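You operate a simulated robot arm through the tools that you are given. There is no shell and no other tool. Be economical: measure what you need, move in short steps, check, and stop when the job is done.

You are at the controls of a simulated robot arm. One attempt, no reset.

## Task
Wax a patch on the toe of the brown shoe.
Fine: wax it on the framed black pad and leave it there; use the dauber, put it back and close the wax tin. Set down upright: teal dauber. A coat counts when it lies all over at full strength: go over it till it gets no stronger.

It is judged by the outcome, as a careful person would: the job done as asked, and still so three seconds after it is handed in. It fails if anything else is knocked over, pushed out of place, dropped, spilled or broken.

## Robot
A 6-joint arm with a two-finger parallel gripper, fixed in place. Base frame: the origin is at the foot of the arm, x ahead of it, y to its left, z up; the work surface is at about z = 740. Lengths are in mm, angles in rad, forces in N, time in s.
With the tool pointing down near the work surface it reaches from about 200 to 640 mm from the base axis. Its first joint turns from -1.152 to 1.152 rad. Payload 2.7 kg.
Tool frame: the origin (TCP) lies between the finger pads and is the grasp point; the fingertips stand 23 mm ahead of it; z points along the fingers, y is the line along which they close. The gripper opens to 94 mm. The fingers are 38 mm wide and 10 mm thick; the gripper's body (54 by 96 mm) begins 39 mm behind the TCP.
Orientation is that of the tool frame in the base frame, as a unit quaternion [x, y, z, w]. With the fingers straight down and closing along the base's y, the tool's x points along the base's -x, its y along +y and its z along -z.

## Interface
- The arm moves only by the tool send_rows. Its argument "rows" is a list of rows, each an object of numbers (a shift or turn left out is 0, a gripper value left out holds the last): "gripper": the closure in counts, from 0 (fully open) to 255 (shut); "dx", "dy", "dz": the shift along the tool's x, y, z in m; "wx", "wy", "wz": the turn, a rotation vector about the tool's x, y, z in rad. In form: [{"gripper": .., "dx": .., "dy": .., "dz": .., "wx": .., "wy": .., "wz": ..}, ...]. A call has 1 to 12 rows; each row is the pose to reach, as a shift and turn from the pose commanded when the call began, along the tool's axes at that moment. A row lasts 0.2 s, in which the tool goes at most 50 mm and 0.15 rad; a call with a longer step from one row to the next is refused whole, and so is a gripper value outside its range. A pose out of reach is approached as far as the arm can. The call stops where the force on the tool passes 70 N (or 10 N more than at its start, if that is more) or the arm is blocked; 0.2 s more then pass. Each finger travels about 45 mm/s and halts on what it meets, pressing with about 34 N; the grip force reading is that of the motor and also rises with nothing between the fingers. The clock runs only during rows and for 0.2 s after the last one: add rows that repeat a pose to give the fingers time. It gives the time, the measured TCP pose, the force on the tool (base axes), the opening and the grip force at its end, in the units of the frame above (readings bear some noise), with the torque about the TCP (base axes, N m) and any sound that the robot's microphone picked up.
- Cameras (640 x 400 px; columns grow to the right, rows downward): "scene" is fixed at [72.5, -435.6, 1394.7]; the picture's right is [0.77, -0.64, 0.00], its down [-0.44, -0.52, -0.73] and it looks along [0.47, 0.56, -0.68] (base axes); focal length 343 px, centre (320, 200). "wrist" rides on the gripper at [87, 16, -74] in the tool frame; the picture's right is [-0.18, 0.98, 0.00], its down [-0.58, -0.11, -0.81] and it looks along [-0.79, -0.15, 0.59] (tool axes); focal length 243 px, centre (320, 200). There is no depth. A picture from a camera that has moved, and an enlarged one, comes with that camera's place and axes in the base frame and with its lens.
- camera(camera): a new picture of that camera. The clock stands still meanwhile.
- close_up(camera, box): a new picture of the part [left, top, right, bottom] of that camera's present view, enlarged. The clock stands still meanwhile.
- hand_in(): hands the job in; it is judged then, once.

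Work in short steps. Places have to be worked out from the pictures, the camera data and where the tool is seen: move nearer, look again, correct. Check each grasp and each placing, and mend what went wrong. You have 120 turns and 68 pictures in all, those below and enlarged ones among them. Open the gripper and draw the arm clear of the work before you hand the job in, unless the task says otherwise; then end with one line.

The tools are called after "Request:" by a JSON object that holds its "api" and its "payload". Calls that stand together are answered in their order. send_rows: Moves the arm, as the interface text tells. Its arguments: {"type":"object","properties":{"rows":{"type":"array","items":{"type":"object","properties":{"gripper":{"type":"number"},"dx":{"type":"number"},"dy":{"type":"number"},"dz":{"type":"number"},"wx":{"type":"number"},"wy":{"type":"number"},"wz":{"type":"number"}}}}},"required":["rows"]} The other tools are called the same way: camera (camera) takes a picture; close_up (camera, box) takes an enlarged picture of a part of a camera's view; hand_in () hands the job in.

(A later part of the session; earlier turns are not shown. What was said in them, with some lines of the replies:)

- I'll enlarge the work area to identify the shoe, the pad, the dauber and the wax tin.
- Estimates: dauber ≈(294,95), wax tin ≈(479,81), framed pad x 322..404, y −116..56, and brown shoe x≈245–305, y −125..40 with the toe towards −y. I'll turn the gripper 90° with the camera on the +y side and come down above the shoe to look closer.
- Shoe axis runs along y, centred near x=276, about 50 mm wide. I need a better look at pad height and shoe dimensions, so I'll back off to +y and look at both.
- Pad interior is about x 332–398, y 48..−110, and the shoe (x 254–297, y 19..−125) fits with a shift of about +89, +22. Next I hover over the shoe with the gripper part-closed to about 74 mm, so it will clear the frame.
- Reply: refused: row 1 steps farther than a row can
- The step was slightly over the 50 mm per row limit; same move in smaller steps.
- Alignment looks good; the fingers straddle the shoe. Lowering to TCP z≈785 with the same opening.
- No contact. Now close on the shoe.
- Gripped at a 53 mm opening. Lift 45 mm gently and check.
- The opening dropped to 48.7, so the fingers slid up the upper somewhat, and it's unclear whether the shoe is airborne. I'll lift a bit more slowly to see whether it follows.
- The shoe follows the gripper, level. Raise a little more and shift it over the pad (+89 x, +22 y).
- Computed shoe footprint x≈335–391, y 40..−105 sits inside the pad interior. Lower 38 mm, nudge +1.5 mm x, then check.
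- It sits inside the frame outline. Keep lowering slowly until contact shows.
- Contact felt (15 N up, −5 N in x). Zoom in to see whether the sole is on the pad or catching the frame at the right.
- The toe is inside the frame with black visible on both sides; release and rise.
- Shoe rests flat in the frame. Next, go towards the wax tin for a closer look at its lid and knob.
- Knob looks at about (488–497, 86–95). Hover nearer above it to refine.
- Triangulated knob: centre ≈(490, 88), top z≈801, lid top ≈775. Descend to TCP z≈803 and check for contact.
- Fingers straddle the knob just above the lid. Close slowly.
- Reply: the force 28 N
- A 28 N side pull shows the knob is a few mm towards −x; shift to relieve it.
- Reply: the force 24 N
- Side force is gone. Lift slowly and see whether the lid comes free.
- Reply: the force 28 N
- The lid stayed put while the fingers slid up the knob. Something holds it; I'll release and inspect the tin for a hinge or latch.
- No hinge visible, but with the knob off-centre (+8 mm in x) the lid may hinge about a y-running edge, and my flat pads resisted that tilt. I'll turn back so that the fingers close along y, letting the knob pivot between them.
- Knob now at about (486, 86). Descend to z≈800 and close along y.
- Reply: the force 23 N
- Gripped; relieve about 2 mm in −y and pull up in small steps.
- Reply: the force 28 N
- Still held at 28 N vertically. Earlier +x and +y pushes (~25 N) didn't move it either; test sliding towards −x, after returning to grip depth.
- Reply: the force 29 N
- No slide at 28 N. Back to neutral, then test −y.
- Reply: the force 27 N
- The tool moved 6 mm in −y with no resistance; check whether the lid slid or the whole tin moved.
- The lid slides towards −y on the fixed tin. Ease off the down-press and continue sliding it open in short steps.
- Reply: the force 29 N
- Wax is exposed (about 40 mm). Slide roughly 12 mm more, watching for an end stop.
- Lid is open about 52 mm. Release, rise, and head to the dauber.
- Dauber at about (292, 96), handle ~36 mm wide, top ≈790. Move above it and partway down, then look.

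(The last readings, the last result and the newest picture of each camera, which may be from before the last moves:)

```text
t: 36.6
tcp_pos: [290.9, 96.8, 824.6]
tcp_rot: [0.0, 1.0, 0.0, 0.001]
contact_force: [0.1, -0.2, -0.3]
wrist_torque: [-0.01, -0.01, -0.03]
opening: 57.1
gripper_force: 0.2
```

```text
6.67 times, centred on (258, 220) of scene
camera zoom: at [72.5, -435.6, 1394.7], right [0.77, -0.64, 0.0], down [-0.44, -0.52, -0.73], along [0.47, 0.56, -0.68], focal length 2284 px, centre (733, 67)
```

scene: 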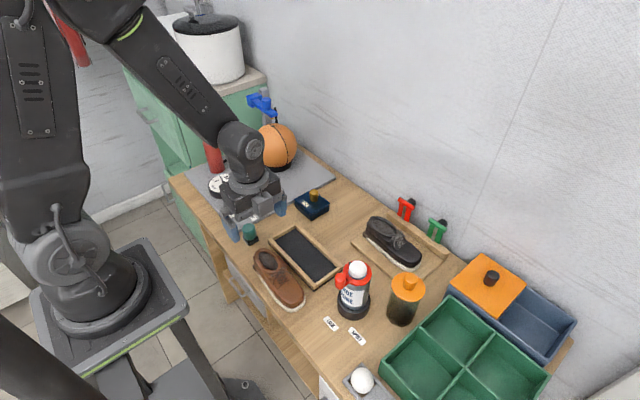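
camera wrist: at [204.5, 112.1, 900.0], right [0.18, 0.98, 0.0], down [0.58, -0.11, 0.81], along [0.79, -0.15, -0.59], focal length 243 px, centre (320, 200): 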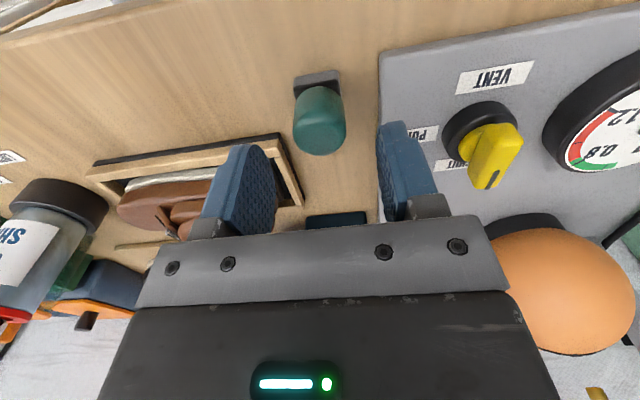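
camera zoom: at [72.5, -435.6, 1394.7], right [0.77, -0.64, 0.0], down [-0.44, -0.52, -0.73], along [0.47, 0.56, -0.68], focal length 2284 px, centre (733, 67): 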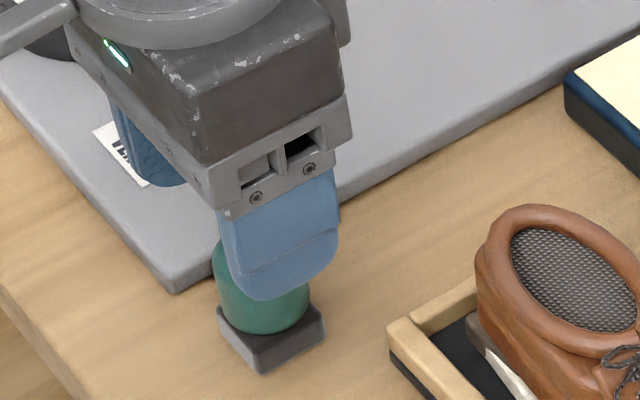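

Dauber lies centred between the fingers. Descend to z≈783 and grip the handle.

Request:
{"api": "send_rows", "payload": {"rows": [{"dz": 0.015}, {"dz": 0.03}, {"dz": 0.0415}, {"dz": 0.0415}, {"gripper": 130, "dz": 0.0415}, {"gripper": 160, "dz": 0.0415}, {"gripper": 200, "dz": 0.0415}, {"gripper": 230, "dz": 0.0415}]}}

Request:
{"api": "close_up", "payload": {"camera": "scene", "box": [210, 190, 306, 250]}}

```text
t: 38.4
tcp_pos: [291.2, 96.3, 784.9]
tcp_rot: [0.0, 1.0, 0.0, 0.0]
contact_force: [0.2, 0.1, 0.4]
wrist_torque: [0.0, 0.02, 0.0]
opening: 30.5
gripper_force: 34.2
```

```text
6.67 times, centred on (258, 220) of scene
camera zoom: at [72.5, -435.6, 1394.7], right [0.77, -0.64, 0.0], down [-0.44, -0.52, -0.73], along [0.47, 0.56, -0.68], focal length 2284 px, centre (733, 67)
```

zoom: 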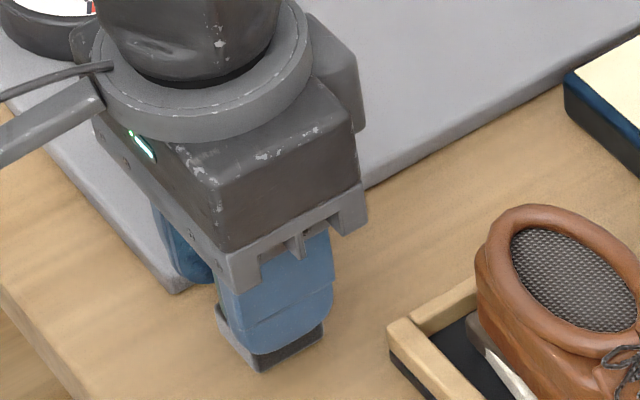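

Gripped (30.5 mm); this pose (291, 96, 784.9) is the return pose. Lift and move over the exposed wax.

Request:
{"api": "send_rows", "payload": {"rows": [{"gripper": 255, "dz": -0.01}, {"dz": -0.04}, {"dz": -0.075}, {"dz": -0.075, "dx": -0.04}, {"dz": -0.075, "dx": -0.08}, {"dz": -0.075, "dx": -0.12}, {"dz": -0.075, "dx": -0.16}, {"dz": -0.075, "dx": -0.186, "dy": -0.003}, {"dz": -0.075, "dx": -0.186, "dy": -0.003}]}}

Request:
{"api": "close_up", "payload": {"camera": "scene", "box": [272, 160, 368, 220]}}

Request:
{"api": "camera", "payload": {"camera": "wrist"}}

```text
t: 40.4
tcp_pos: [479.0, 93.3, 859.6]
tcp_rot: [-0.001, 1.0, 0.0, -0.001]
contact_force: [-0.3, 0.0, -0.6]
wrist_torque: [0.01, 0.02, 0.03]
opening: 30.6
gripper_force: 34.1
```

```text
6.67 times, centred on (320, 190) of scene
camera zoom: at [72.5, -435.6, 1394.7], right [0.77, -0.64, 0.0], down [-0.44, -0.52, -0.73], along [0.47, 0.56, -0.68], focal length 2284 px, centre (320, 267)
```

zoom: 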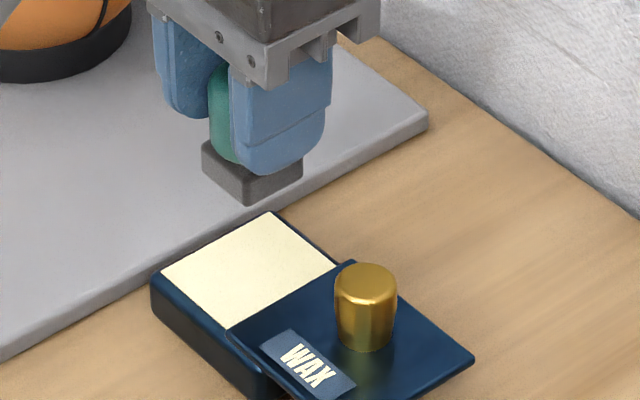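

```text
23 pictures are left
camera wrist: at [392.2, 109.9, 934.2], right [0.18, 0.98, 0.0], down [0.58, -0.11, 0.81], along [0.79, -0.15, -0.59], focal length 243 px, centre (320, 200)
```

wrist: 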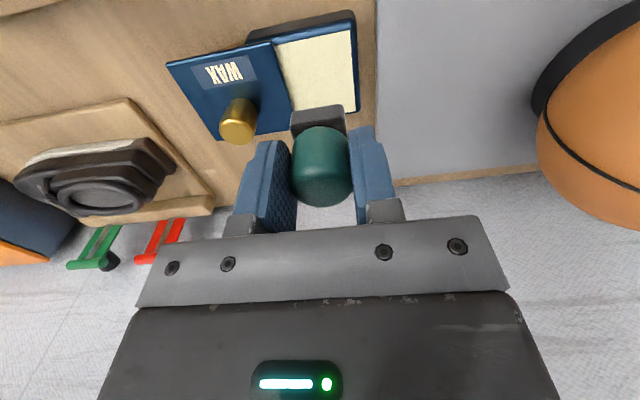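

Foot is directly above the wax patch (both ≈(480, 93)). Lower to contact.

Request:
{"api": "send_rows", "payload": {"rows": [{"dz": 0.02}, {"dz": 0.034}, {"dz": 0.038}, {"dz": 0.041}, {"dz": 0.041}]}}

```text
t: 41.6
tcp_pos: [478.3, 93.1, 817.6]
tcp_rot: [0.0, 1.0, 0.0, 0.0]
contact_force: [-0.1, -0.1, -0.7]
wrist_torque: [0.02, 0.01, 0.02]
opening: 30.6
gripper_force: 34.5
```

No contact yet at 817.6. Continue down in 2 mm steps.

Request:
{"api": "send_rows", "payload": {"rows": [{"dz": 0.002}, {"dz": 0.004}, {"dz": 0.006}, {"dz": 0.006}]}}

```text
t: 42.6
tcp_pos: [478.4, 93.4, 812.2]
tcp_rot: [-0.001, 1.0, 0.0, 0.0]
contact_force: [-0.8, -0.1, -0.7]
wrist_torque: [0.0, -0.03, -0.02]
opening: 30.5
gripper_force: 34.1
```

Request:
{"api": "send_rows", "payload": {"rows": [{"dz": 0.002}, {"dz": 0.004}, {"dz": 0.006}, {"dz": 0.006}]}}

Request:
{"api": "close_up", "payload": {"camera": "scene", "box": [272, 160, 368, 220]}}

```text
t: 43.6
tcp_pos: [479.9, 92.8, 807.1]
tcp_rot: [0.0, 1.0, 0.001, 0.004]
contact_force: [2.1, -0.8, 17.2]
wrist_torque: [0.24, -0.16, 0.07]
opening: 30.4
gripper_force: 34.0
```

```text
6.67 times, centred on (320, 190) of scene
camera zoom: at [72.3, -435.7, 1394.6], right [0.77, -0.64, 0.0], down [-0.44, -0.52, -0.73], along [0.47, 0.56, -0.68], focal length 2284 px, centre (320, 267)
```

zoom: 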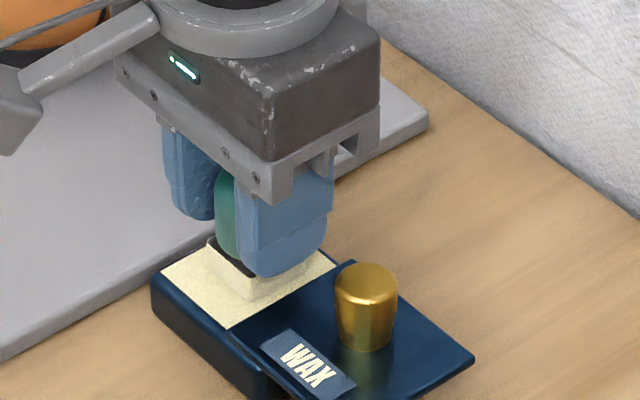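

Contact at 17 N and the foot is already picking up wax. Rub gently to load it, then lift.

Request:
{"api": "send_rows", "payload": {"rows": [{"dx": 0.004}, {"dx": 0.0}, {"dx": -0.004}, {"dx": 0.0}, {"dx": 0.0}, {"dz": -0.03}, {"dz": -0.06}, {"dz": -0.06}]}}

Request:
{"api": "close_up", "payload": {"camera": "scene", "box": [280, 170, 376, 260]}}

```text
t: 45.4
tcp_pos: [477.7, 92.1, 866.7]
tcp_rot: [0.0, 1.0, 0.0, 0.0]
contact_force: [0.8, 0.5, -0.2]
wrist_torque: [0.01, 0.0, 0.0]
opening: 30.6
gripper_force: 33.5
```

```text
4.44 times, centred on (328, 215) of scene
camera zoom: at [72.5, -435.6, 1394.7], right [0.77, -0.64, 0.0], down [-0.44, -0.52, -0.73], along [0.47, 0.56, -0.68], focal length 1523 px, centre (284, 133)
```

zoom: 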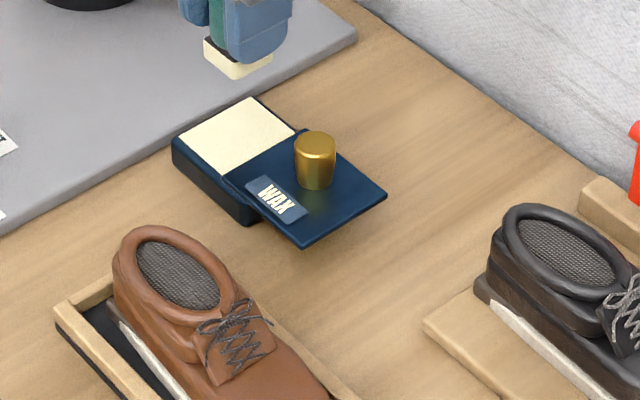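

Foot is coated. Carry it over the toe, roughly (366, −80), staying above the shoe collar.

Request:
{"api": "send_rows", "payload": {"rows": [{"dz": -0.015}, {"dz": -0.015, "dx": 0.018, "dy": -0.028}, {"dz": -0.015, "dx": 0.037, "dy": -0.057}, {"dz": -0.015, "dx": 0.056, "dy": -0.086}, {"dz": -0.015, "dx": 0.075, "dy": -0.115}, {"dz": -0.015, "dx": 0.094, "dy": -0.144}, {"dz": -0.015, "dx": 0.112, "dy": -0.172}, {"dz": 0.01, "dx": 0.112, "dy": -0.172}, {"dz": 0.01, "dx": 0.112, "dy": -0.172}]}}

Request:
{"api": "close_up", "payload": {"camera": "scene", "box": [272, 220, 368, 280]}}

Request:
{"api": "camera", "payload": {"camera": "wrist"}}

```text
t: 47.4
tcp_pos: [364.9, -79.1, 853.7]
tcp_rot: [0.001, 1.0, -0.001, 0.001]
contact_force: [0.1, -0.2, -0.6]
wrist_torque: [-0.05, -0.01, 0.0]
opening: 30.5
gripper_force: 33.8
```

```text
6.67 times, centred on (320, 250) of scene
camera zoom: at [72.5, -435.6, 1394.7], right [0.77, -0.64, 0.0], down [-0.44, -0.52, -0.73], along [0.47, 0.56, -0.68], focal length 2284 px, centre (320, -133)
```

zoom: 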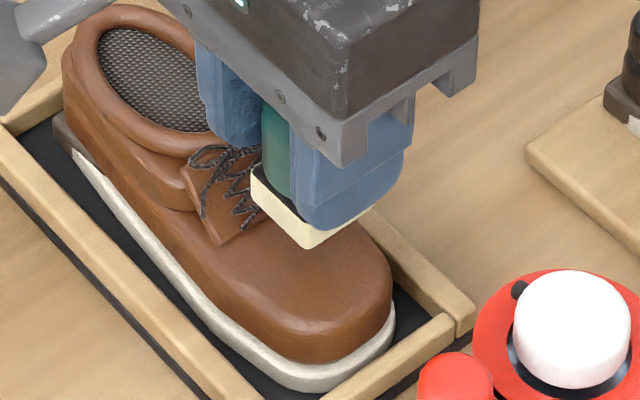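

```text
19 pictures are left
camera wrist: at [278.1, -63.8, 929.1], right [0.18, 0.98, 0.0], down [0.58, -0.11, 0.81], along [0.79, -0.15, -0.59], focal length 243 px, centre (320, 200)
```

wrist: 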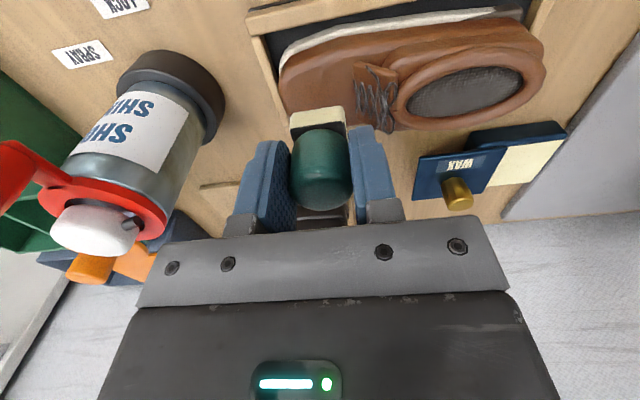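

The foot projects onto the toe. Shift 4 mm towards the tip (clear of the tongue) and lower to contact.

Request:
{"api": "send_rows", "payload": {"rows": [{"dx": 0.001, "dy": -0.004, "dz": 0.008}, {"dx": 0.001, "dy": -0.004, "dz": 0.014}, {"dx": 0.001, "dy": -0.004, "dz": 0.018}, {"dx": 0.001, "dy": -0.004, "dz": 0.021}, {"dx": 0.001, "dy": -0.004, "dz": 0.021}]}}

```text
t: 48.6
tcp_pos: [364.6, -83.3, 835.7]
tcp_rot: [0.0, 1.0, 0.001, 0.001]
contact_force: [-0.8, 0.1, -0.2]
wrist_torque: [0.0, 0.02, -0.03]
opening: 30.4
gripper_force: 34.2
```

Request:
{"api": "send_rows", "payload": {"rows": [{"dz": 0.002}, {"dz": 0.004}, {"dz": 0.006}, {"dz": 0.006}]}}

Request:
{"api": "close_up", "payload": {"camera": "scene", "box": [280, 230, 360, 280]}}

```text
t: 49.6
tcp_pos: [364.5, -83.7, 829.7]
tcp_rot: [0.0, 1.0, -0.001, 0.001]
contact_force: [0.3, -0.4, 0.3]
wrist_torque: [0.02, 0.01, 0.03]
opening: 30.6
gripper_force: 33.8
```

```text
8.00 times, centred on (320, 255) of scene
camera zoom: at [72.5, -435.6, 1394.7], right [0.77, -0.64, 0.0], down [-0.44, -0.52, -0.73], along [0.47, 0.56, -0.68], focal length 2741 px, centre (320, -240)
```

zoom: 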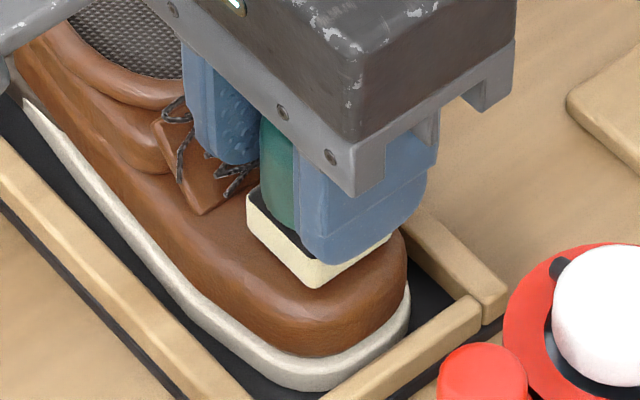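

Just above the leather. Continue down gently.

Request:
{"api": "send_rows", "payload": {"rows": [{"dz": 0.002}, {"dz": 0.004}, {"dz": 0.006}, {"dz": 0.006}]}}

```text
t: 50.6
tcp_pos: [364.6, -83.9, 824.1]
tcp_rot: [0.0, 1.0, 0.0, 0.002]
contact_force: [0.9, 0.8, 13.3]
wrist_torque: [0.22, -0.17, 0.04]
opening: 30.5
gripper_force: 33.8
```

Contact at 13 N. Make small rubbing strokes.

Request:
{"api": "send_rows", "payload": {"rows": [{"dx": 0.004}, {"dx": 0.004, "dy": -0.003}, {"dx": 0.0, "dy": -0.003}, {"dx": -0.004, "dy": -0.003}, {"dx": -0.004, "dy": 0.003}, {"dx": 0.0, "dy": 0.003}, {"dx": 0.004, "dy": 0.003}, {"dx": 0.004, "dy": 0.0}, {"dx": -0.004, "dy": 0.0}, {"dx": 0.0, "dy": 0.0}, {"dx": 0.0, "dy": 0.0}]}}

Request:
{"api": "close_up", "payload": {"camera": "scene", "box": [280, 230, 360, 280]}}

```text
t: 53.0
tcp_pos: [365.8, -82.7, 823.5]
tcp_rot: [0.0, 1.0, 0.0, 0.0]
contact_force: [0.3, -0.1, -0.7]
wrist_torque: [0.03, 0.01, 0.02]
opening: 30.5
gripper_force: 34.0
```

```text
8.00 times, centred on (320, 255) of scene
camera zoom: at [72.5, -435.6, 1394.7], right [0.77, -0.64, 0.0], down [-0.44, -0.52, -0.73], along [0.47, 0.56, -0.68], focal length 2741 px, centre (320, -240)
```

zoom: 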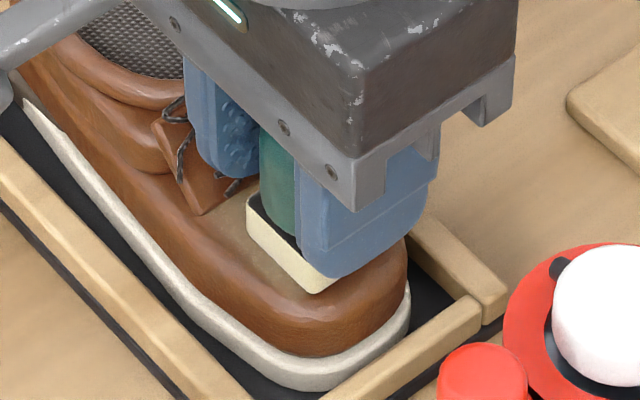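

A pale coat is appearing around the foot. Lift aside (up and towards +x) to see the patch.

Request:
{"api": "send_rows", "payload": {"rows": [{"dz": -0.03}, {"dz": -0.05, "dx": -0.03}, {"dz": -0.05, "dx": -0.07}, {"dz": -0.05, "dx": -0.11}, {"dz": -0.05, "dx": -0.11}]}}

Request:
{"api": "close_up", "payload": {"camera": "scene", "box": [280, 230, 360, 280]}}

```text
t: 54.2
tcp_pos: [472.7, -81.8, 872.5]
tcp_rot: [0.0, 1.0, -0.001, -0.001]
contact_force: [-0.3, -0.4, -0.9]
wrist_torque: [0.01, -0.01, 0.03]
opening: 30.6
gripper_force: 33.4
```

```text
8.00 times, centred on (320, 255) of scene
camera zoom: at [72.5, -435.6, 1394.7], right [0.77, -0.64, 0.0], down [-0.44, -0.52, -0.73], along [0.47, 0.56, -0.68], focal length 2741 px, centre (320, -240)
```

zoom: 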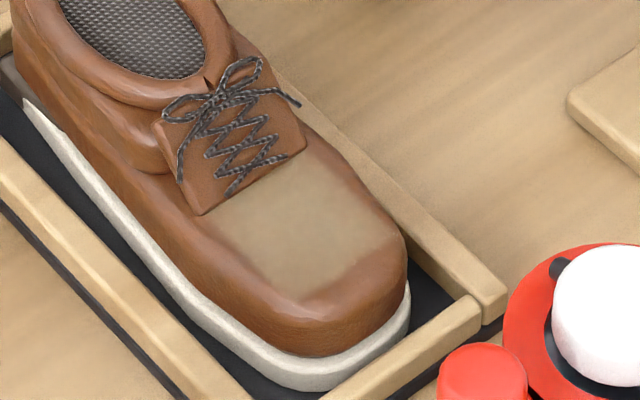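

A uniform patch covers the toe; go over it again with longer contact to reach full strength.

Request:
{"api": "send_rows", "payload": {"rows": [{"dx": 0.035}, {"dx": 0.07}, {"dx": 0.109}, {"dx": 0.109, "dz": 0.025}, {"dx": 0.109, "dz": 0.042}, {"dx": 0.109, "dz": 0.048}, {"dx": 0.109, "dz": 0.05}, {"dx": 0.109, "dz": 0.05}]}}

```text
t: 56.0
tcp_pos: [367.7, -81.3, 824.5]
tcp_rot: [0.0, 1.0, 0.0, 0.002]
contact_force: [-2.2, 4.3, 15.3]
wrist_torque: [0.3, -0.17, 0.04]
opening: 30.5
gripper_force: 34.0
```

Contact at 15 N again. Rub with overlapping strokes across the patch.

Request:
{"api": "send_rows", "payload": {"rows": [{"dx": 0.005, "dy": -0.002}, {"dx": 0.005, "dy": -0.006}, {"dx": 0.0, "dy": -0.006}, {"dx": -0.005, "dy": -0.006, "dz": 0.0005}, {"dx": -0.005, "dy": -0.002, "dz": 0.0005}, {"dx": 0.0, "dy": -0.002, "dz": 0.001}, {"dx": 0.005, "dy": -0.002, "dz": 0.001}, {"dx": 0.005, "dy": 0.002, "dz": 0.001}, {"dx": 0.0, "dy": 0.002, "dz": 0.001}, {"dx": -0.005, "dy": 0.002, "dz": 0.001}, {"dx": -0.005, "dy": -0.002, "dz": 0.001}, {"dx": 0.0, "dy": -0.002, "dz": 0.001}]}}

Request:
{"api": "send_rows", "payload": {"rows": [{"dx": 0.005, "dy": -0.002}, {"dx": 0.005, "dy": -0.004}, {"dx": 0.0, "dy": -0.004}, {"dx": -0.005, "dy": -0.004}, {"dx": -0.005, "dy": 0.0}, {"dx": 0.0, "dy": 0.0}, {"dx": 0.005, "dy": 0.0}, {"dx": 0.005, "dy": 0.004}, {"dx": 0.0, "dy": 0.004}, {"dx": -0.005, "dy": 0.004}, {"dx": 0.0, "dy": 0.0}]}}

Request:
{"api": "send_rows", "payload": {"rows": [{"dz": -0.03}, {"dz": -0.05, "dx": -0.03}, {"dz": -0.05, "dx": -0.07}, {"dz": -0.05, "dx": -0.11}, {"dz": -0.05, "dx": -0.11}]}}

Request:
{"api": "close_up", "payload": {"camera": "scene", "box": [280, 230, 360, 280]}}

```text
t: 58.6
tcp_pos: [365.5, -84.7, 822.2]
tcp_rot: [0.0, 1.0, 0.0, 0.001]
contact_force: [-0.5, -0.2, -0.2]
wrist_torque: [-0.02, -0.01, -0.02]
opening: 30.6
gripper_force: 33.8
```

```text
t: 61.0
tcp_pos: [365.9, -85.0, 822.2]
tcp_rot: [0.001, 1.0, 0.0, 0.0]
contact_force: [-1.1, -0.4, 0.6]
wrist_torque: [-0.03, -0.02, 0.02]
opening: 30.5
gripper_force: 34.0
```

```text
t: 62.2
tcp_pos: [474.6, -84.5, 870.5]
tcp_rot: [0.0, 1.0, -0.001, 0.0]
contact_force: [0.2, -0.2, -1.2]
wrist_torque: [-0.03, 0.03, 0.01]
opening: 30.5
gripper_force: 33.8
```

```text
8.00 times, centred on (320, 255) of scene
camera zoom: at [72.5, -435.6, 1394.7], right [0.77, -0.64, 0.0], down [-0.44, -0.52, -0.73], along [0.47, 0.56, -0.68], focal length 2741 px, centre (320, -240)
```

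zoom: 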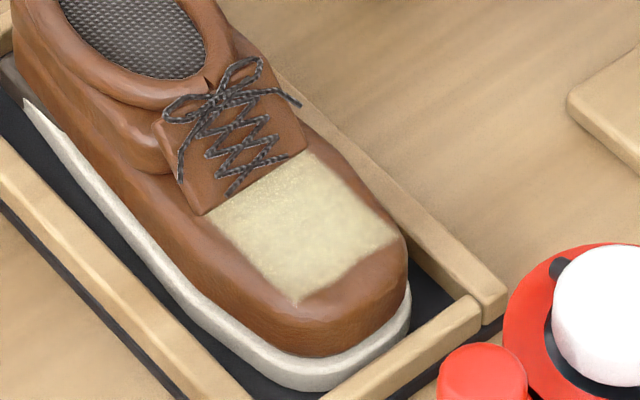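

Clearly stronger but maybe not at its maximum. Another pass with the same strokes, pressing slightly more.

Request:
{"api": "send_rows", "payload": {"rows": [{"dx": 0.035}, {"dx": 0.07}, {"dx": 0.109}, {"dx": 0.109, "dz": 0.025}, {"dx": 0.109, "dz": 0.042}, {"dx": 0.109, "dz": 0.048}, {"dx": 0.109, "dz": 0.05}, {"dx": 0.109, "dz": 0.05}]}}

Request:
{"api": "send_rows", "payload": {"rows": [{"dx": 0.005, "dy": 0.002}, {"dx": 0.005, "dy": -0.004}, {"dx": 0.0, "dy": -0.004}, {"dx": -0.005, "dy": -0.004, "dz": 0.0005}, {"dx": -0.005, "dy": 0.0, "dz": 0.0005}, {"dx": 0.0, "dy": 0.0, "dz": 0.001}, {"dx": 0.005, "dy": 0.0, "dz": 0.001}, {"dx": 0.005, "dy": 0.004, "dz": 0.001}, {"dx": 0.0, "dy": 0.005, "dz": 0.001}, {"dx": -0.005, "dy": 0.005, "dz": 0.001}, {"dx": -0.005, "dy": 0.0, "dz": 0.001}, {"dx": 0.0, "dy": 0.0, "dz": 0.001}]}}

Request:
{"api": "send_rows", "payload": {"rows": [{"dx": 0.005, "dy": -0.002}, {"dx": 0.005, "dy": -0.004}, {"dx": 0.0, "dy": -0.004}, {"dx": -0.005, "dy": -0.004}, {"dx": -0.005, "dy": 0.0}, {"dx": 0.0, "dy": 0.0}, {"dx": 0.005, "dy": 0.0}, {"dx": 0.005, "dy": 0.004}, {"dx": 0.0, "dy": 0.004}, {"dx": -0.005, "dy": 0.004}, {"dx": 0.0, "dy": 0.0}]}}

Request:
{"api": "send_rows", "payload": {"rows": [{"dz": -0.03}, {"dz": -0.05, "dx": -0.03}, {"dz": -0.05, "dx": -0.07}, {"dz": -0.05, "dx": -0.11}, {"dz": -0.05, "dx": -0.11}]}}

Request:
{"api": "close_up", "payload": {"camera": "scene", "box": [280, 220, 376, 280]}}

```text
t: 64.0
tcp_pos: [367.6, -87.0, 821.5]
tcp_rot: [0.0, 1.0, 0.0, 0.0]
contact_force: [-0.9, 0.0, -0.2]
wrist_torque: [-0.02, 0.01, 0.0]
opening: 30.6
gripper_force: 34.1
```

```text
t: 66.6
tcp_pos: [366.2, -84.5, 820.8]
tcp_rot: [0.0, 1.0, 0.0, 0.0]
contact_force: [2.0, 0.8, 3.2]
wrist_torque: [0.02, -0.15, 0.0]
opening: 30.8
gripper_force: 33.7
```

```text
t: 69.0
tcp_pos: [368.1, -85.9, 821.2]
tcp_rot: [0.0, 1.0, 0.0, 0.0]
contact_force: [-0.3, -0.5, -0.4]
wrist_torque: [0.04, 0.0, 0.01]
opening: 30.6
gripper_force: 34.9
```

```text
t: 70.2
tcp_pos: [475.2, -84.8, 869.8]
tcp_rot: [-0.001, 1.0, 0.0, 0.0]
contact_force: [-1.5, 0.2, -0.7]
wrist_torque: [-0.01, 0.0, 0.01]
opening: 30.8
gripper_force: 33.8
```

```text
6.67 times, centred on (328, 250) of scene
camera zoom: at [72.5, -435.6, 1394.7], right [0.77, -0.64, 0.0], down [-0.44, -0.52, -0.73], along [0.47, 0.56, -0.68], focal length 2284 px, centre (267, -133)
```

zoom: 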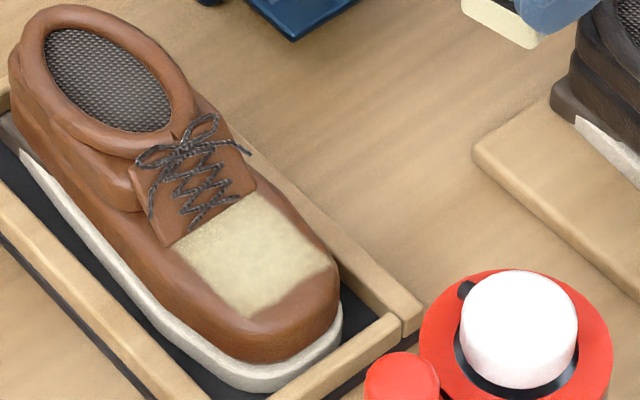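

The coat looks uniform, but that pass had little contact force. I'll reload the dauber and do one more firm pass to make sure it's at full strength. First move to above the wax.

Request:
{"api": "send_rows", "payload": {"rows": [{"dz": -0.02}, {"dz": -0.02, "dx": 0.0, "dy": 0.035}, {"dz": -0.02, "dy": 0.075}, {"dz": -0.02, "dy": 0.115}, {"dz": -0.02, "dx": -0.001, "dy": 0.15}, {"dz": -0.02, "dx": -0.002, "dy": 0.178}, {"dz": -0.02, "dx": -0.002, "dy": 0.178}, {"dz": 0.02, "dx": -0.002, "dy": 0.178}, {"dz": 0.05, "dx": -0.002, "dy": 0.178}, {"dz": 0.05, "dx": -0.002, "dy": 0.178}]}}

Request:
{"api": "camera", "payload": {"camera": "wrist"}}

```text
t: 72.4
tcp_pos: [479.2, 90.2, 819.8]
tcp_rot: [0.0, 1.0, -0.001, 0.002]
contact_force: [0.2, 0.0, -0.4]
wrist_torque: [0.01, 0.03, 0.0]
opening: 30.1
gripper_force: 34.7
```

```text
13 pictures are left
camera wrist: at [392.7, 107.3, 894.7], right [0.18, 0.98, 0.0], down [0.58, -0.11, 0.81], along [0.79, -0.15, -0.59], focal length 243 px, centre (320, 200)
```

wrist: 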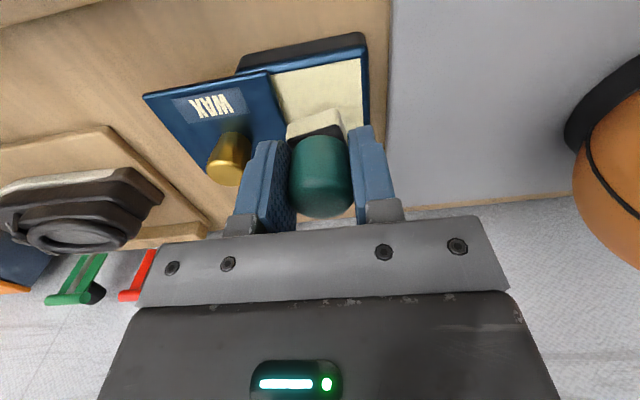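

The dauber has slid up a few mm in the grip. Lower to wax contact, allowing for that.

Request:
{"api": "send_rows", "payload": {"rows": [{"dy": 0.003, "dz": 0.008}, {"dy": 0.003, "dz": 0.014}, {"dy": 0.003, "dz": 0.016}, {"dy": 0.003, "dz": 0.0175}, {"dy": 0.003, "dz": 0.0175}]}}

```text
t: 73.6
tcp_pos: [478.8, 96.3, 802.9]
tcp_rot: [0.0, 1.0, 0.0, 0.001]
contact_force: [-1.0, 0.1, -0.1]
wrist_torque: [0.01, 0.01, 0.03]
opening: 30.5
gripper_force: 33.9
```

Request:
{"api": "send_rows", "payload": {"rows": [{"dy": -0.002, "dz": 0.0015}, {"dy": -0.002, "dz": 0.003}, {"dy": -0.002, "dz": 0.0045}, {"dy": -0.002, "dz": 0.0045}]}}

```text
t: 74.6
tcp_pos: [479.0, 94.6, 802.9]
tcp_rot: [-0.001, 1.0, 0.0, 0.004]
contact_force: [-11.5, 0.0, 45.8]
wrist_torque: [-0.07, 0.34, 0.02]
opening: 30.4
gripper_force: 34.6
```

Firm contact. Ease off, rub lightly to load, then lift and carry to above the toe.

Request:
{"api": "send_rows", "payload": {"rows": [{"dz": -0.003}, {"dz": -0.003, "dx": 0.004}, {"dz": -0.003, "dx": 0.0}, {"dz": -0.003, "dx": -0.004}, {"dz": -0.003}, {"dz": -0.035}, {"dz": -0.075}, {"dz": -0.085}, {"dz": -0.085}]}}

Request:
{"api": "send_rows", "payload": {"rows": [{"dx": 0.018, "dy": -0.03}, {"dx": 0.037, "dy": -0.06}, {"dx": 0.056, "dy": -0.09}, {"dx": 0.075, "dy": -0.12}, {"dx": 0.094, "dy": -0.15}, {"dx": 0.112, "dy": -0.177}, {"dx": 0.112, "dy": -0.177, "dz": 0.03}, {"dx": 0.112, "dy": -0.177, "dz": 0.055}, {"dx": 0.112, "dy": -0.177, "dz": 0.062}, {"dx": 0.112, "dy": -0.177, "dz": 0.062}]}}

```text
t: 76.6
tcp_pos: [477.6, 95.4, 884.8]
tcp_rot: [0.0, 1.0, 0.0, 0.0]
contact_force: [-0.5, -0.9, 0.0]
wrist_torque: [0.0, 0.01, -0.01]
opening: 30.5
gripper_force: 34.8
```

```text
t: 78.8
tcp_pos: [366.4, -83.1, 821.9]
tcp_rot: [0.0, 1.0, 0.0, 0.0]
contact_force: [-0.1, -0.4, -0.9]
wrist_torque: [0.04, 0.03, -0.02]
opening: 30.6
gripper_force: 33.8
```

Lower to find the toe surface.

Request:
{"api": "send_rows", "payload": {"rows": [{"dz": 0.0015}, {"dz": 0.003}, {"dz": 0.0045}, {"dz": 0.0045}]}}

```text
t: 79.8
tcp_pos: [368.2, -84.0, 820.7]
tcp_rot: [0.0, 1.0, 0.0, 0.002]
contact_force: [-11.6, 3.5, 50.8]
wrist_torque: [0.15, 0.23, 0.02]
opening: 30.2
gripper_force: 34.4
```

50 N is more than needed; ease 2 mm and rub over the whole patch.

Request:
{"api": "send_rows", "payload": {"rows": [{"dz": -0.002}, {"dz": -0.002, "dx": 0.005, "dy": 0.003}, {"dz": -0.002, "dx": 0.005, "dy": -0.004}, {"dz": -0.002, "dy": -0.004}, {"dz": -0.002, "dx": -0.005, "dy": -0.004}, {"dz": -0.002, "dx": -0.005}, {"dz": -0.002}, {"dz": -0.002, "dx": 0.005}, {"dz": -0.002, "dx": 0.005, "dy": 0.005}, {"dz": -0.002, "dy": 0.005}, {"dz": -0.002, "dx": -0.005, "dy": 0.005}, {"dz": -0.002}]}}

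Request:
{"api": "send_rows", "payload": {"rows": [{"dz": 0.001}, {"dz": 0.001, "dx": 0.005, "dy": 0.003}, {"dz": 0.001, "dx": 0.005, "dy": -0.004}, {"dz": 0.001, "dy": -0.004}, {"dz": 0.001, "dx": -0.005, "dy": -0.004}, {"dz": 0.001, "dx": -0.005}, {"dz": 0.001}, {"dz": 0.001, "dx": 0.005}, {"dz": 0.001, "dx": 0.005, "dy": 0.005}, {"dz": 0.001, "dy": 0.005}, {"dz": 0.001, "dx": -0.005, "dy": 0.005}, {"dz": 0.001}]}}

Request:
{"api": "send_rows", "payload": {"rows": [{"dz": -0.03}, {"dz": -0.07}, {"dz": -0.07, "dy": 0.04}, {"dz": -0.07, "dy": 0.08, "dx": -0.01}, {"dz": -0.07, "dy": 0.12, "dx": -0.02}, {"dz": -0.07, "dy": 0.12, "dx": -0.02}]}}

Request:
{"api": "close_up", "payload": {"camera": "scene", "box": [280, 230, 360, 280]}}

```text
t: 82.4
tcp_pos: [368.4, -82.2, 820.0]
tcp_rot: [-0.001, 1.0, 0.001, 0.005]
contact_force: [4.3, 11.3, 24.7]
wrist_torque: [0.43, -0.23, 0.03]
opening: 30.5
gripper_force: 34.2
```

```text
t: 85.0
tcp_pos: [369.1, -80.2, 820.1]
tcp_rot: [-0.001, 1.0, 0.0, 0.005]
contact_force: [0.0, 16.7, 36.4]
wrist_torque: [0.62, -0.02, 0.01]
opening: 30.3
gripper_force: 33.9
```

```text
t: 86.4
tcp_pos: [387.8, 40.4, 888.0]
tcp_rot: [0.0, 1.0, 0.0, 0.0]
contact_force: [0.7, 0.6, -0.8]
wrist_torque: [-0.05, 0.02, 0.0]
opening: 30.5
gripper_force: 34.4
```

```text
8.00 times, centred on (320, 255) of scene
camera zoom: at [72.5, -435.5, 1394.7], right [0.77, -0.64, 0.0], down [-0.44, -0.52, -0.73], along [0.47, 0.56, -0.68], focal length 2741 px, centre (320, -240)
```

zoom: 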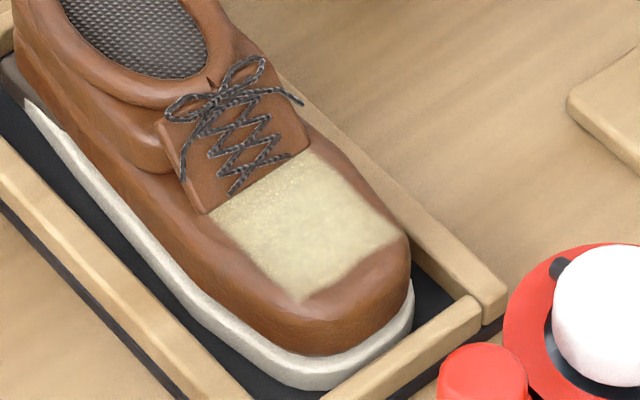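

No change from the previous pass, so the coat is at full strength. Carry the dauber back to above its place at (291, 96).

Request:
{"api": "send_rows", "payload": {"rows": [{"dx": 0.02, "dy": 0.025}, {"dx": 0.04, "dy": 0.045}, {"dx": 0.06, "dy": 0.056}, {"dx": 0.08, "dy": 0.056}, {"dx": 0.0966, "dy": 0.056}, {"dx": 0.0966, "dy": 0.056}, {"dx": 0.0966, "dy": 0.056, "dz": 0.035}, {"dx": 0.0966, "dy": 0.056, "dz": 0.07}, {"dx": 0.0966, "dy": 0.056, "dz": 0.09}, {"dx": 0.0966, "dy": 0.056, "dz": 0.09}]}}

Request:
{"api": "close_up", "payload": {"camera": "scene", "box": [210, 190, 306, 250]}}

```text
t: 88.6
tcp_pos: [290.3, 93.8, 798.5]
tcp_rot: [0.0, 1.0, 0.0, 0.0]
contact_force: [0.5, -0.6, -0.5]
wrist_torque: [0.01, -0.03, -0.01]
opening: 30.4
gripper_force: 34.2
```

```text
6.67 times, centred on (258, 220) of scene
camera zoom: at [72.5, -435.6, 1394.7], right [0.77, -0.64, 0.0], down [-0.44, -0.52, -0.73], along [0.47, 0.56, -0.68], focal length 2284 px, centre (733, 67)
```

zoom: 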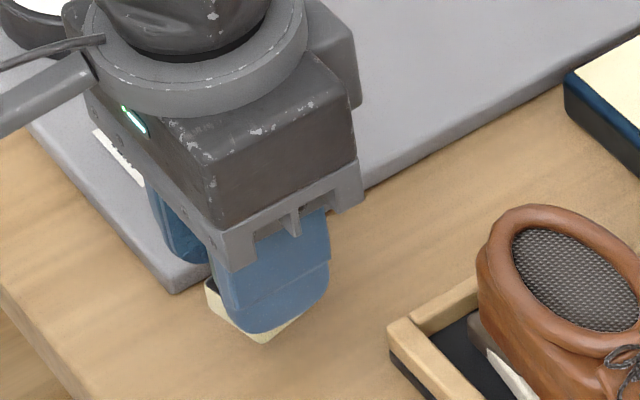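

Adjust +2.5 mm y and lower until the foot touches.

Request:
{"api": "send_rows", "payload": {"rows": [{"dx": -0.001, "dy": 0.0025, "dz": 0.006}, {"dx": -0.001, "dy": 0.0025, "dz": 0.012}, {"dx": -0.001, "dy": 0.0025, "dz": 0.015}, {"dx": -0.001, "dy": 0.0025, "dz": 0.0165}, {"dx": -0.001, "dy": 0.0025, "dz": 0.0165}]}}

```text
t: 89.8
tcp_pos: [292.2, 94.3, 782.4]
tcp_rot: [0.0, 1.0, -0.001, 0.001]
contact_force: [0.1, 0.6, -1.0]
wrist_torque: [0.0, -0.03, 0.02]
opening: 30.5
gripper_force: 34.2
```

Request:
{"api": "send_rows", "payload": {"rows": [{"dy": 0.0015, "dz": 0.001}, {"dy": 0.0015, "dz": 0.002}, {"dy": 0.0015, "dz": 0.003}, {"dy": 0.0015, "dz": 0.003}]}}

```text
t: 90.8
tcp_pos: [292.3, 97.4, 779.1]
tcp_rot: [0.0, 1.0, 0.0, 0.0]
contact_force: [-0.3, -0.5, -1.6]
wrist_torque: [0.04, 0.01, 0.0]
opening: 30.2
gripper_force: 33.7
```

Request:
{"api": "send_rows", "payload": {"rows": [{"dz": 0.001}, {"dz": 0.002}, {"dz": 0.003}, {"dz": 0.003}]}}

```text
t: 91.7
tcp_pos: [290.8, 96.6, 779.0]
tcp_rot: [-0.001, 1.0, 0.0, 0.002]
contact_force: [-4.3, -1.9, 17.4]
wrist_torque: [-0.11, 0.0, -0.01]
opening: 30.8
gripper_force: 34.1
stopped in row 4: the force on the tool passed its limit (the readings are from after the stop); the commanded pose is now the measured one
```

Touched down at z≈779. Release slowly and rise.

Request:
{"api": "send_rows", "payload": {"rows": [{"gripper": 200, "dz": -0.001}, {"gripper": 170, "dz": -0.001}, {"gripper": 140, "dz": -0.001}, {"gripper": 110, "dz": -0.001}, {"gripper": 100, "dz": -0.001}, {"gripper": 100, "dz": -0.03}, {"gripper": 100, "dz": -0.07}, {"dz": -0.1}, {"dz": -0.1, "dx": -0.03}, {"dz": -0.1, "dx": -0.05}, {"dz": -0.1, "dx": -0.05}]}}

Request:
{"api": "close_up", "payload": {"camera": "scene", "box": [220, 180, 348, 260]}}

```text
t: 94.1
tcp_pos: [342.1, 97.5, 878.9]
tcp_rot: [0.0, 1.0, 0.001, 0.002]
contact_force: [0.2, 0.2, 0.0]
wrist_torque: [-0.03, -0.01, -0.02]
opening: 57.1
gripper_force: 0.0
```

```text
5.00 times, centred on (284, 220) of scene
camera zoom: at [72.5, -435.6, 1394.7], right [0.77, -0.64, 0.0], down [-0.44, -0.52, -0.73], along [0.47, 0.56, -0.68], focal length 1713 px, centre (500, 100)
```

zoom: 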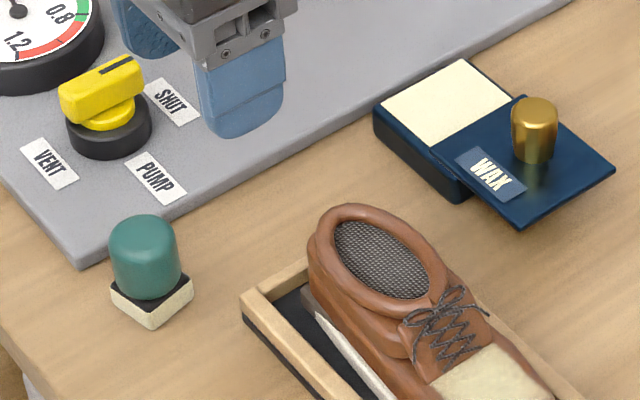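

Dauber stands upright in its place. Now go above the lid knob (≈(485, 32)) to close the tin.

Request:
{"api": "send_rows", "payload": {"rows": [{"gripper": 130, "dx": -0.03, "dy": -0.014}, {"dx": -0.065, "dy": -0.03}, {"dx": -0.1, "dy": -0.046}, {"dx": -0.13, "dy": -0.06}, {"dx": -0.143, "dy": -0.065}, {"dx": -0.143, "dy": -0.065, "dz": 0.03}, {"dx": -0.143, "dy": -0.065, "dz": 0.04}, {"dx": -0.143, "dy": -0.065, "dz": 0.04}]}}

Request:
{"api": "camera", "payload": {"camera": "wrist"}}

```text
t: 95.9
tcp_pos: [485.0, 31.5, 836.6]
tcp_rot: [0.0, 1.0, 0.001, 0.001]
contact_force: [-0.1, 0.3, -0.7]
wrist_torque: [-0.01, -0.03, 0.0]
opening: 46.1
gripper_force: 0.0
```

```text
9 pictures are left
camera wrist: at [398.2, 46.9, 911.9], right [0.18, 0.98, 0.0], down [0.58, -0.11, 0.81], along [0.79, -0.15, -0.59], focal length 243 px, centre (320, 200)
```

wrist: 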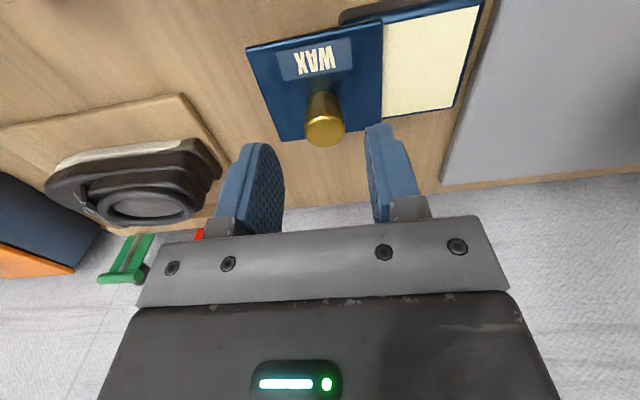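

Knob is centred between the fingers. Lower to z≈801, grip.

Request:
{"api": "send_rows", "payload": {"rows": [{"dy": 0.002, "dz": 0.015}, {"dy": 0.002, "dz": 0.028}, {"dy": 0.002, "dz": 0.0355}, {"dy": 0.002, "dz": 0.0355}, {"gripper": 165, "dy": 0.002, "dz": 0.0355}, {"gripper": 200, "dy": 0.002, "dz": 0.0355}, {"gripper": 230, "dy": 0.002, "dz": 0.0355}, {"dy": 0.002, "dz": 0.0355}]}}

```text
t: 97.7
tcp_pos: [484.5, 31.6, 803.0]
tcp_rot: [0.0, 1.0, 0.001, 0.001]
contact_force: [1.8, -0.3, -2.3]
wrist_torque: [-0.2, -0.1, 0.0]
opening: 23.3
gripper_force: 44.7
```

Gripped cleanly with little side force. Slide the lid back in +y.

Request:
{"api": "send_rows", "payload": {"rows": [{"dy": 0.006}, {"dy": 0.012}, {"dy": 0.018}, {"dy": 0.024}, {"dy": 0.03}, {"dy": 0.036}, {"dy": 0.042}, {"dy": 0.046}, {"dy": 0.046}]}}

```text
t: 99.7
tcp_pos: [484.9, 80.2, 802.1]
tcp_rot: [0.0, 1.0, 0.001, 0.002]
contact_force: [11.5, 0.5, -13.6]
wrist_torque: [-0.25, -0.58, 0.02]
opening: 23.2
gripper_force: 45.0
```

Continue in small steps to the end stop (about y=85).

Request:
{"api": "send_rows", "payload": {"rows": [{"dy": 0.002}, {"dy": 0.004}, {"dy": 0.006}, {"dy": 0.007}, {"dy": 0.007}]}}

Request:
{"api": "close_up", "payload": {"camera": "scene", "box": [288, 185, 336, 215]}}

```text
t: 100.9
tcp_pos: [484.8, 85.2, 802.5]
tcp_rot: [0.001, 1.0, 0.001, 0.0]
contact_force: [13.8, -17.9, -13.4]
wrist_torque: [-0.38, -0.18, -0.03]
opening: 23.2
gripper_force: 44.6
```

```text
13.33 times, centred on (312, 200) of scene
camera zoom: at [73.0, -435.9, 1394.5], right [0.77, -0.64, 0.0], down [-0.44, -0.52, -0.73], along [0.47, 0.56, -0.68], focal length 4569 px, centre (427, 200)
```

zoom: 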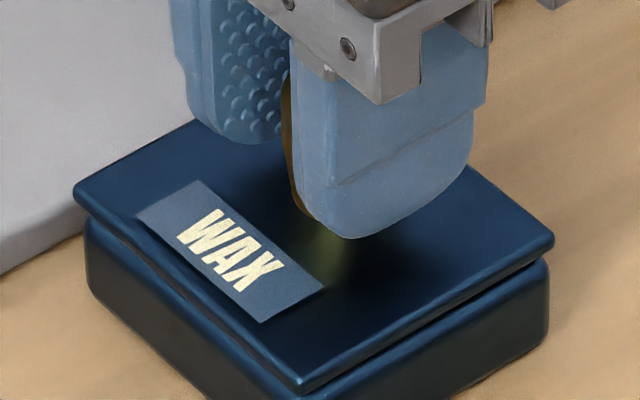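

Lid is against its stop and closed. Ease, release, rise clear and check everything.

Request:
{"api": "send_rows", "payload": {"rows": [{"dy": -0.001}, {"gripper": 200, "dy": -0.001}, {"gripper": 130, "dy": -0.001}, {"gripper": 130, "dy": -0.001}, {"gripper": 110, "dz": -0.04}, {"dz": -0.09}, {"dz": -0.14}, {"dz": -0.19}, {"dz": -0.24, "dx": 0.03}, {"gripper": 0, "dz": -0.27, "dx": 0.07}, {"dz": -0.27, "dx": 0.1}, {"dz": -0.27, "dx": 0.1}]}}

Request:
{"api": "close_up", "payload": {"camera": "scene", "box": [288, 185, 336, 215]}}

Request:
{"api": "camera", "payload": {"camera": "scene"}}

Request:
{"api": "close_up", "payload": {"camera": "scene", "box": [230, 215, 342, 285]}}

```text
refused: row 9 steps farther than a row can; nothing moved
```

```text
13.33 times, centred on (312, 200) of scene
camera zoom: at [73.0, -435.9, 1394.5], right [0.77, -0.64, 0.0], down [-0.44, -0.52, -0.73], along [0.47, 0.56, -0.68], focal length 4569 px, centre (427, 200)
```

zoom: 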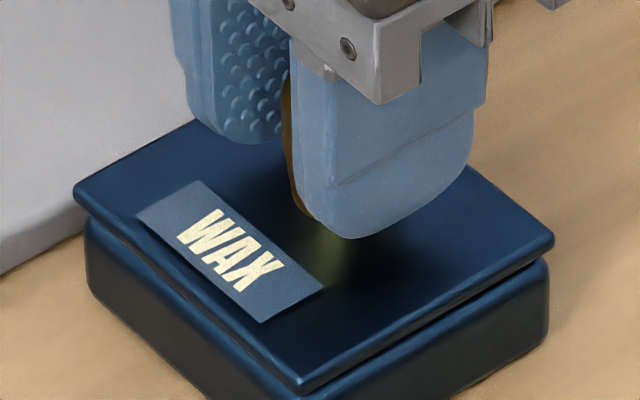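

```text
6 pictures are left
```

scene: 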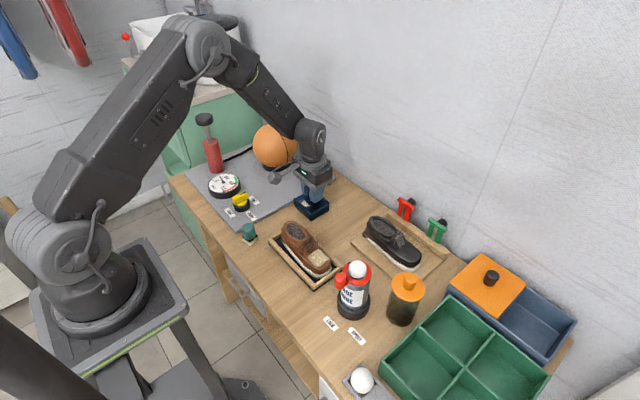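

```text
5.71 times, centred on (286, 250) of scene
camera zoom: at [73.0, -435.9, 1394.5], right [0.77, -0.64, 0.0], down [-0.44, -0.52, -0.73], along [0.47, 0.56, -0.68], focal length 1958 px, centre (514, -86)
```

zoom: 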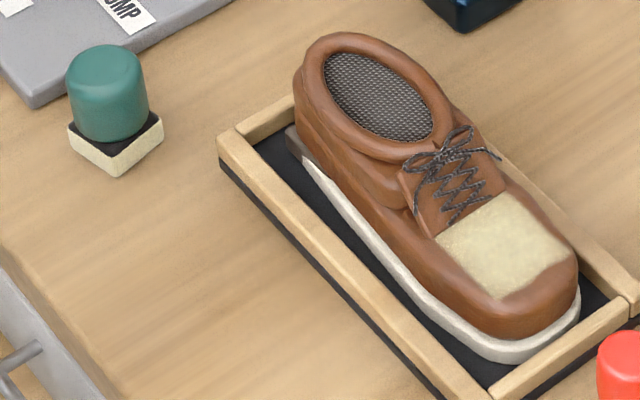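

The move was refused for one long step, but the pictures show shoe and dauber are fine. Redo with smaller steps.

Request:
{"api": "send_rows", "payload": {"rows": [{"gripper": 230, "dy": -0.001}, {"gripper": 200, "dy": -0.001}, {"gripper": 130, "dy": -0.001}, {"gripper": 130, "dy": -0.001}, {"gripper": 110, "dz": -0.03}, {"dz": -0.07}, {"dz": -0.11}, {"dz": -0.15}, {"dz": -0.19}, {"gripper": 0, "dz": -0.21, "dx": 0.03}, {"dz": -0.22, "dx": 0.07}, {"dz": -0.22, "dx": 0.07}]}}

Request:
{"api": "close_up", "payload": {"camera": "scene", "box": [280, 175, 344, 215]}}

Request:
{"api": "camera", "payload": {"camera": "scene"}}

```text
t: 103.5
tcp_pos: [414.6, 86.4, 1023.5]
tcp_rot: [0.0, 1.0, 0.001, 0.002]
contact_force: [-0.1, -0.3, 0.0]
wrist_torque: [0.0, -0.01, -0.03]
opening: 94.2
gripper_force: 0.1
```

```text
10.00 times, centred on (312, 195) of scene
camera zoom: at [72.5, -435.6, 1394.7], right [0.77, -0.64, 0.0], down [-0.44, -0.52, -0.73], along [0.47, 0.56, -0.68], focal length 3427 px, centre (400, 250)
```

zoom: 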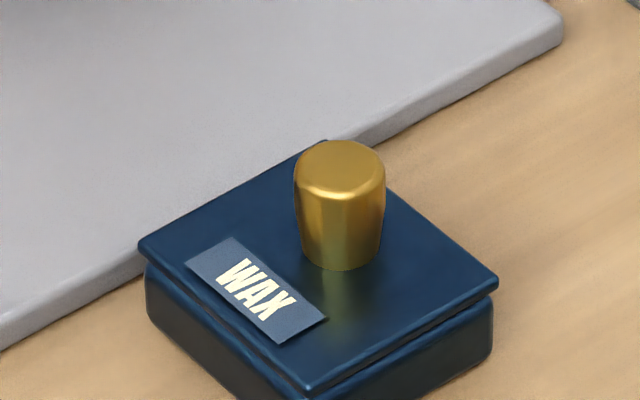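

```text
3 pictures are left
```

scene: 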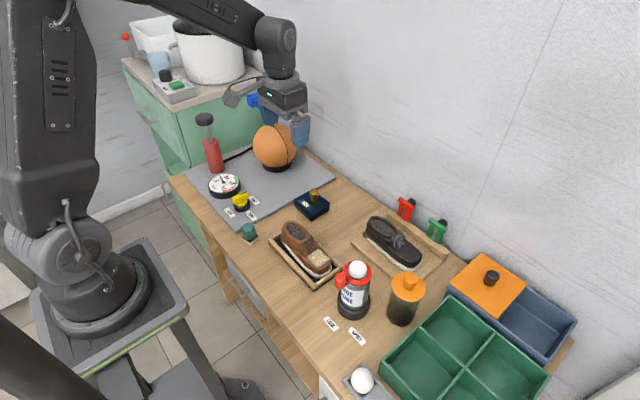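

The tin is closed as at the start, the dauber stands upright in its place, and the waxed shoe rests on the pad; the arm is clear. I'm handing in.

Request:
{"api": "hand_in", "payload": {}}

```text
The job is handed in.
```

The brown shoe sits in the framed black pad with a full-strength wax patch on its toe. The teal dauber is back upright in its place, and the wax tin is closed.
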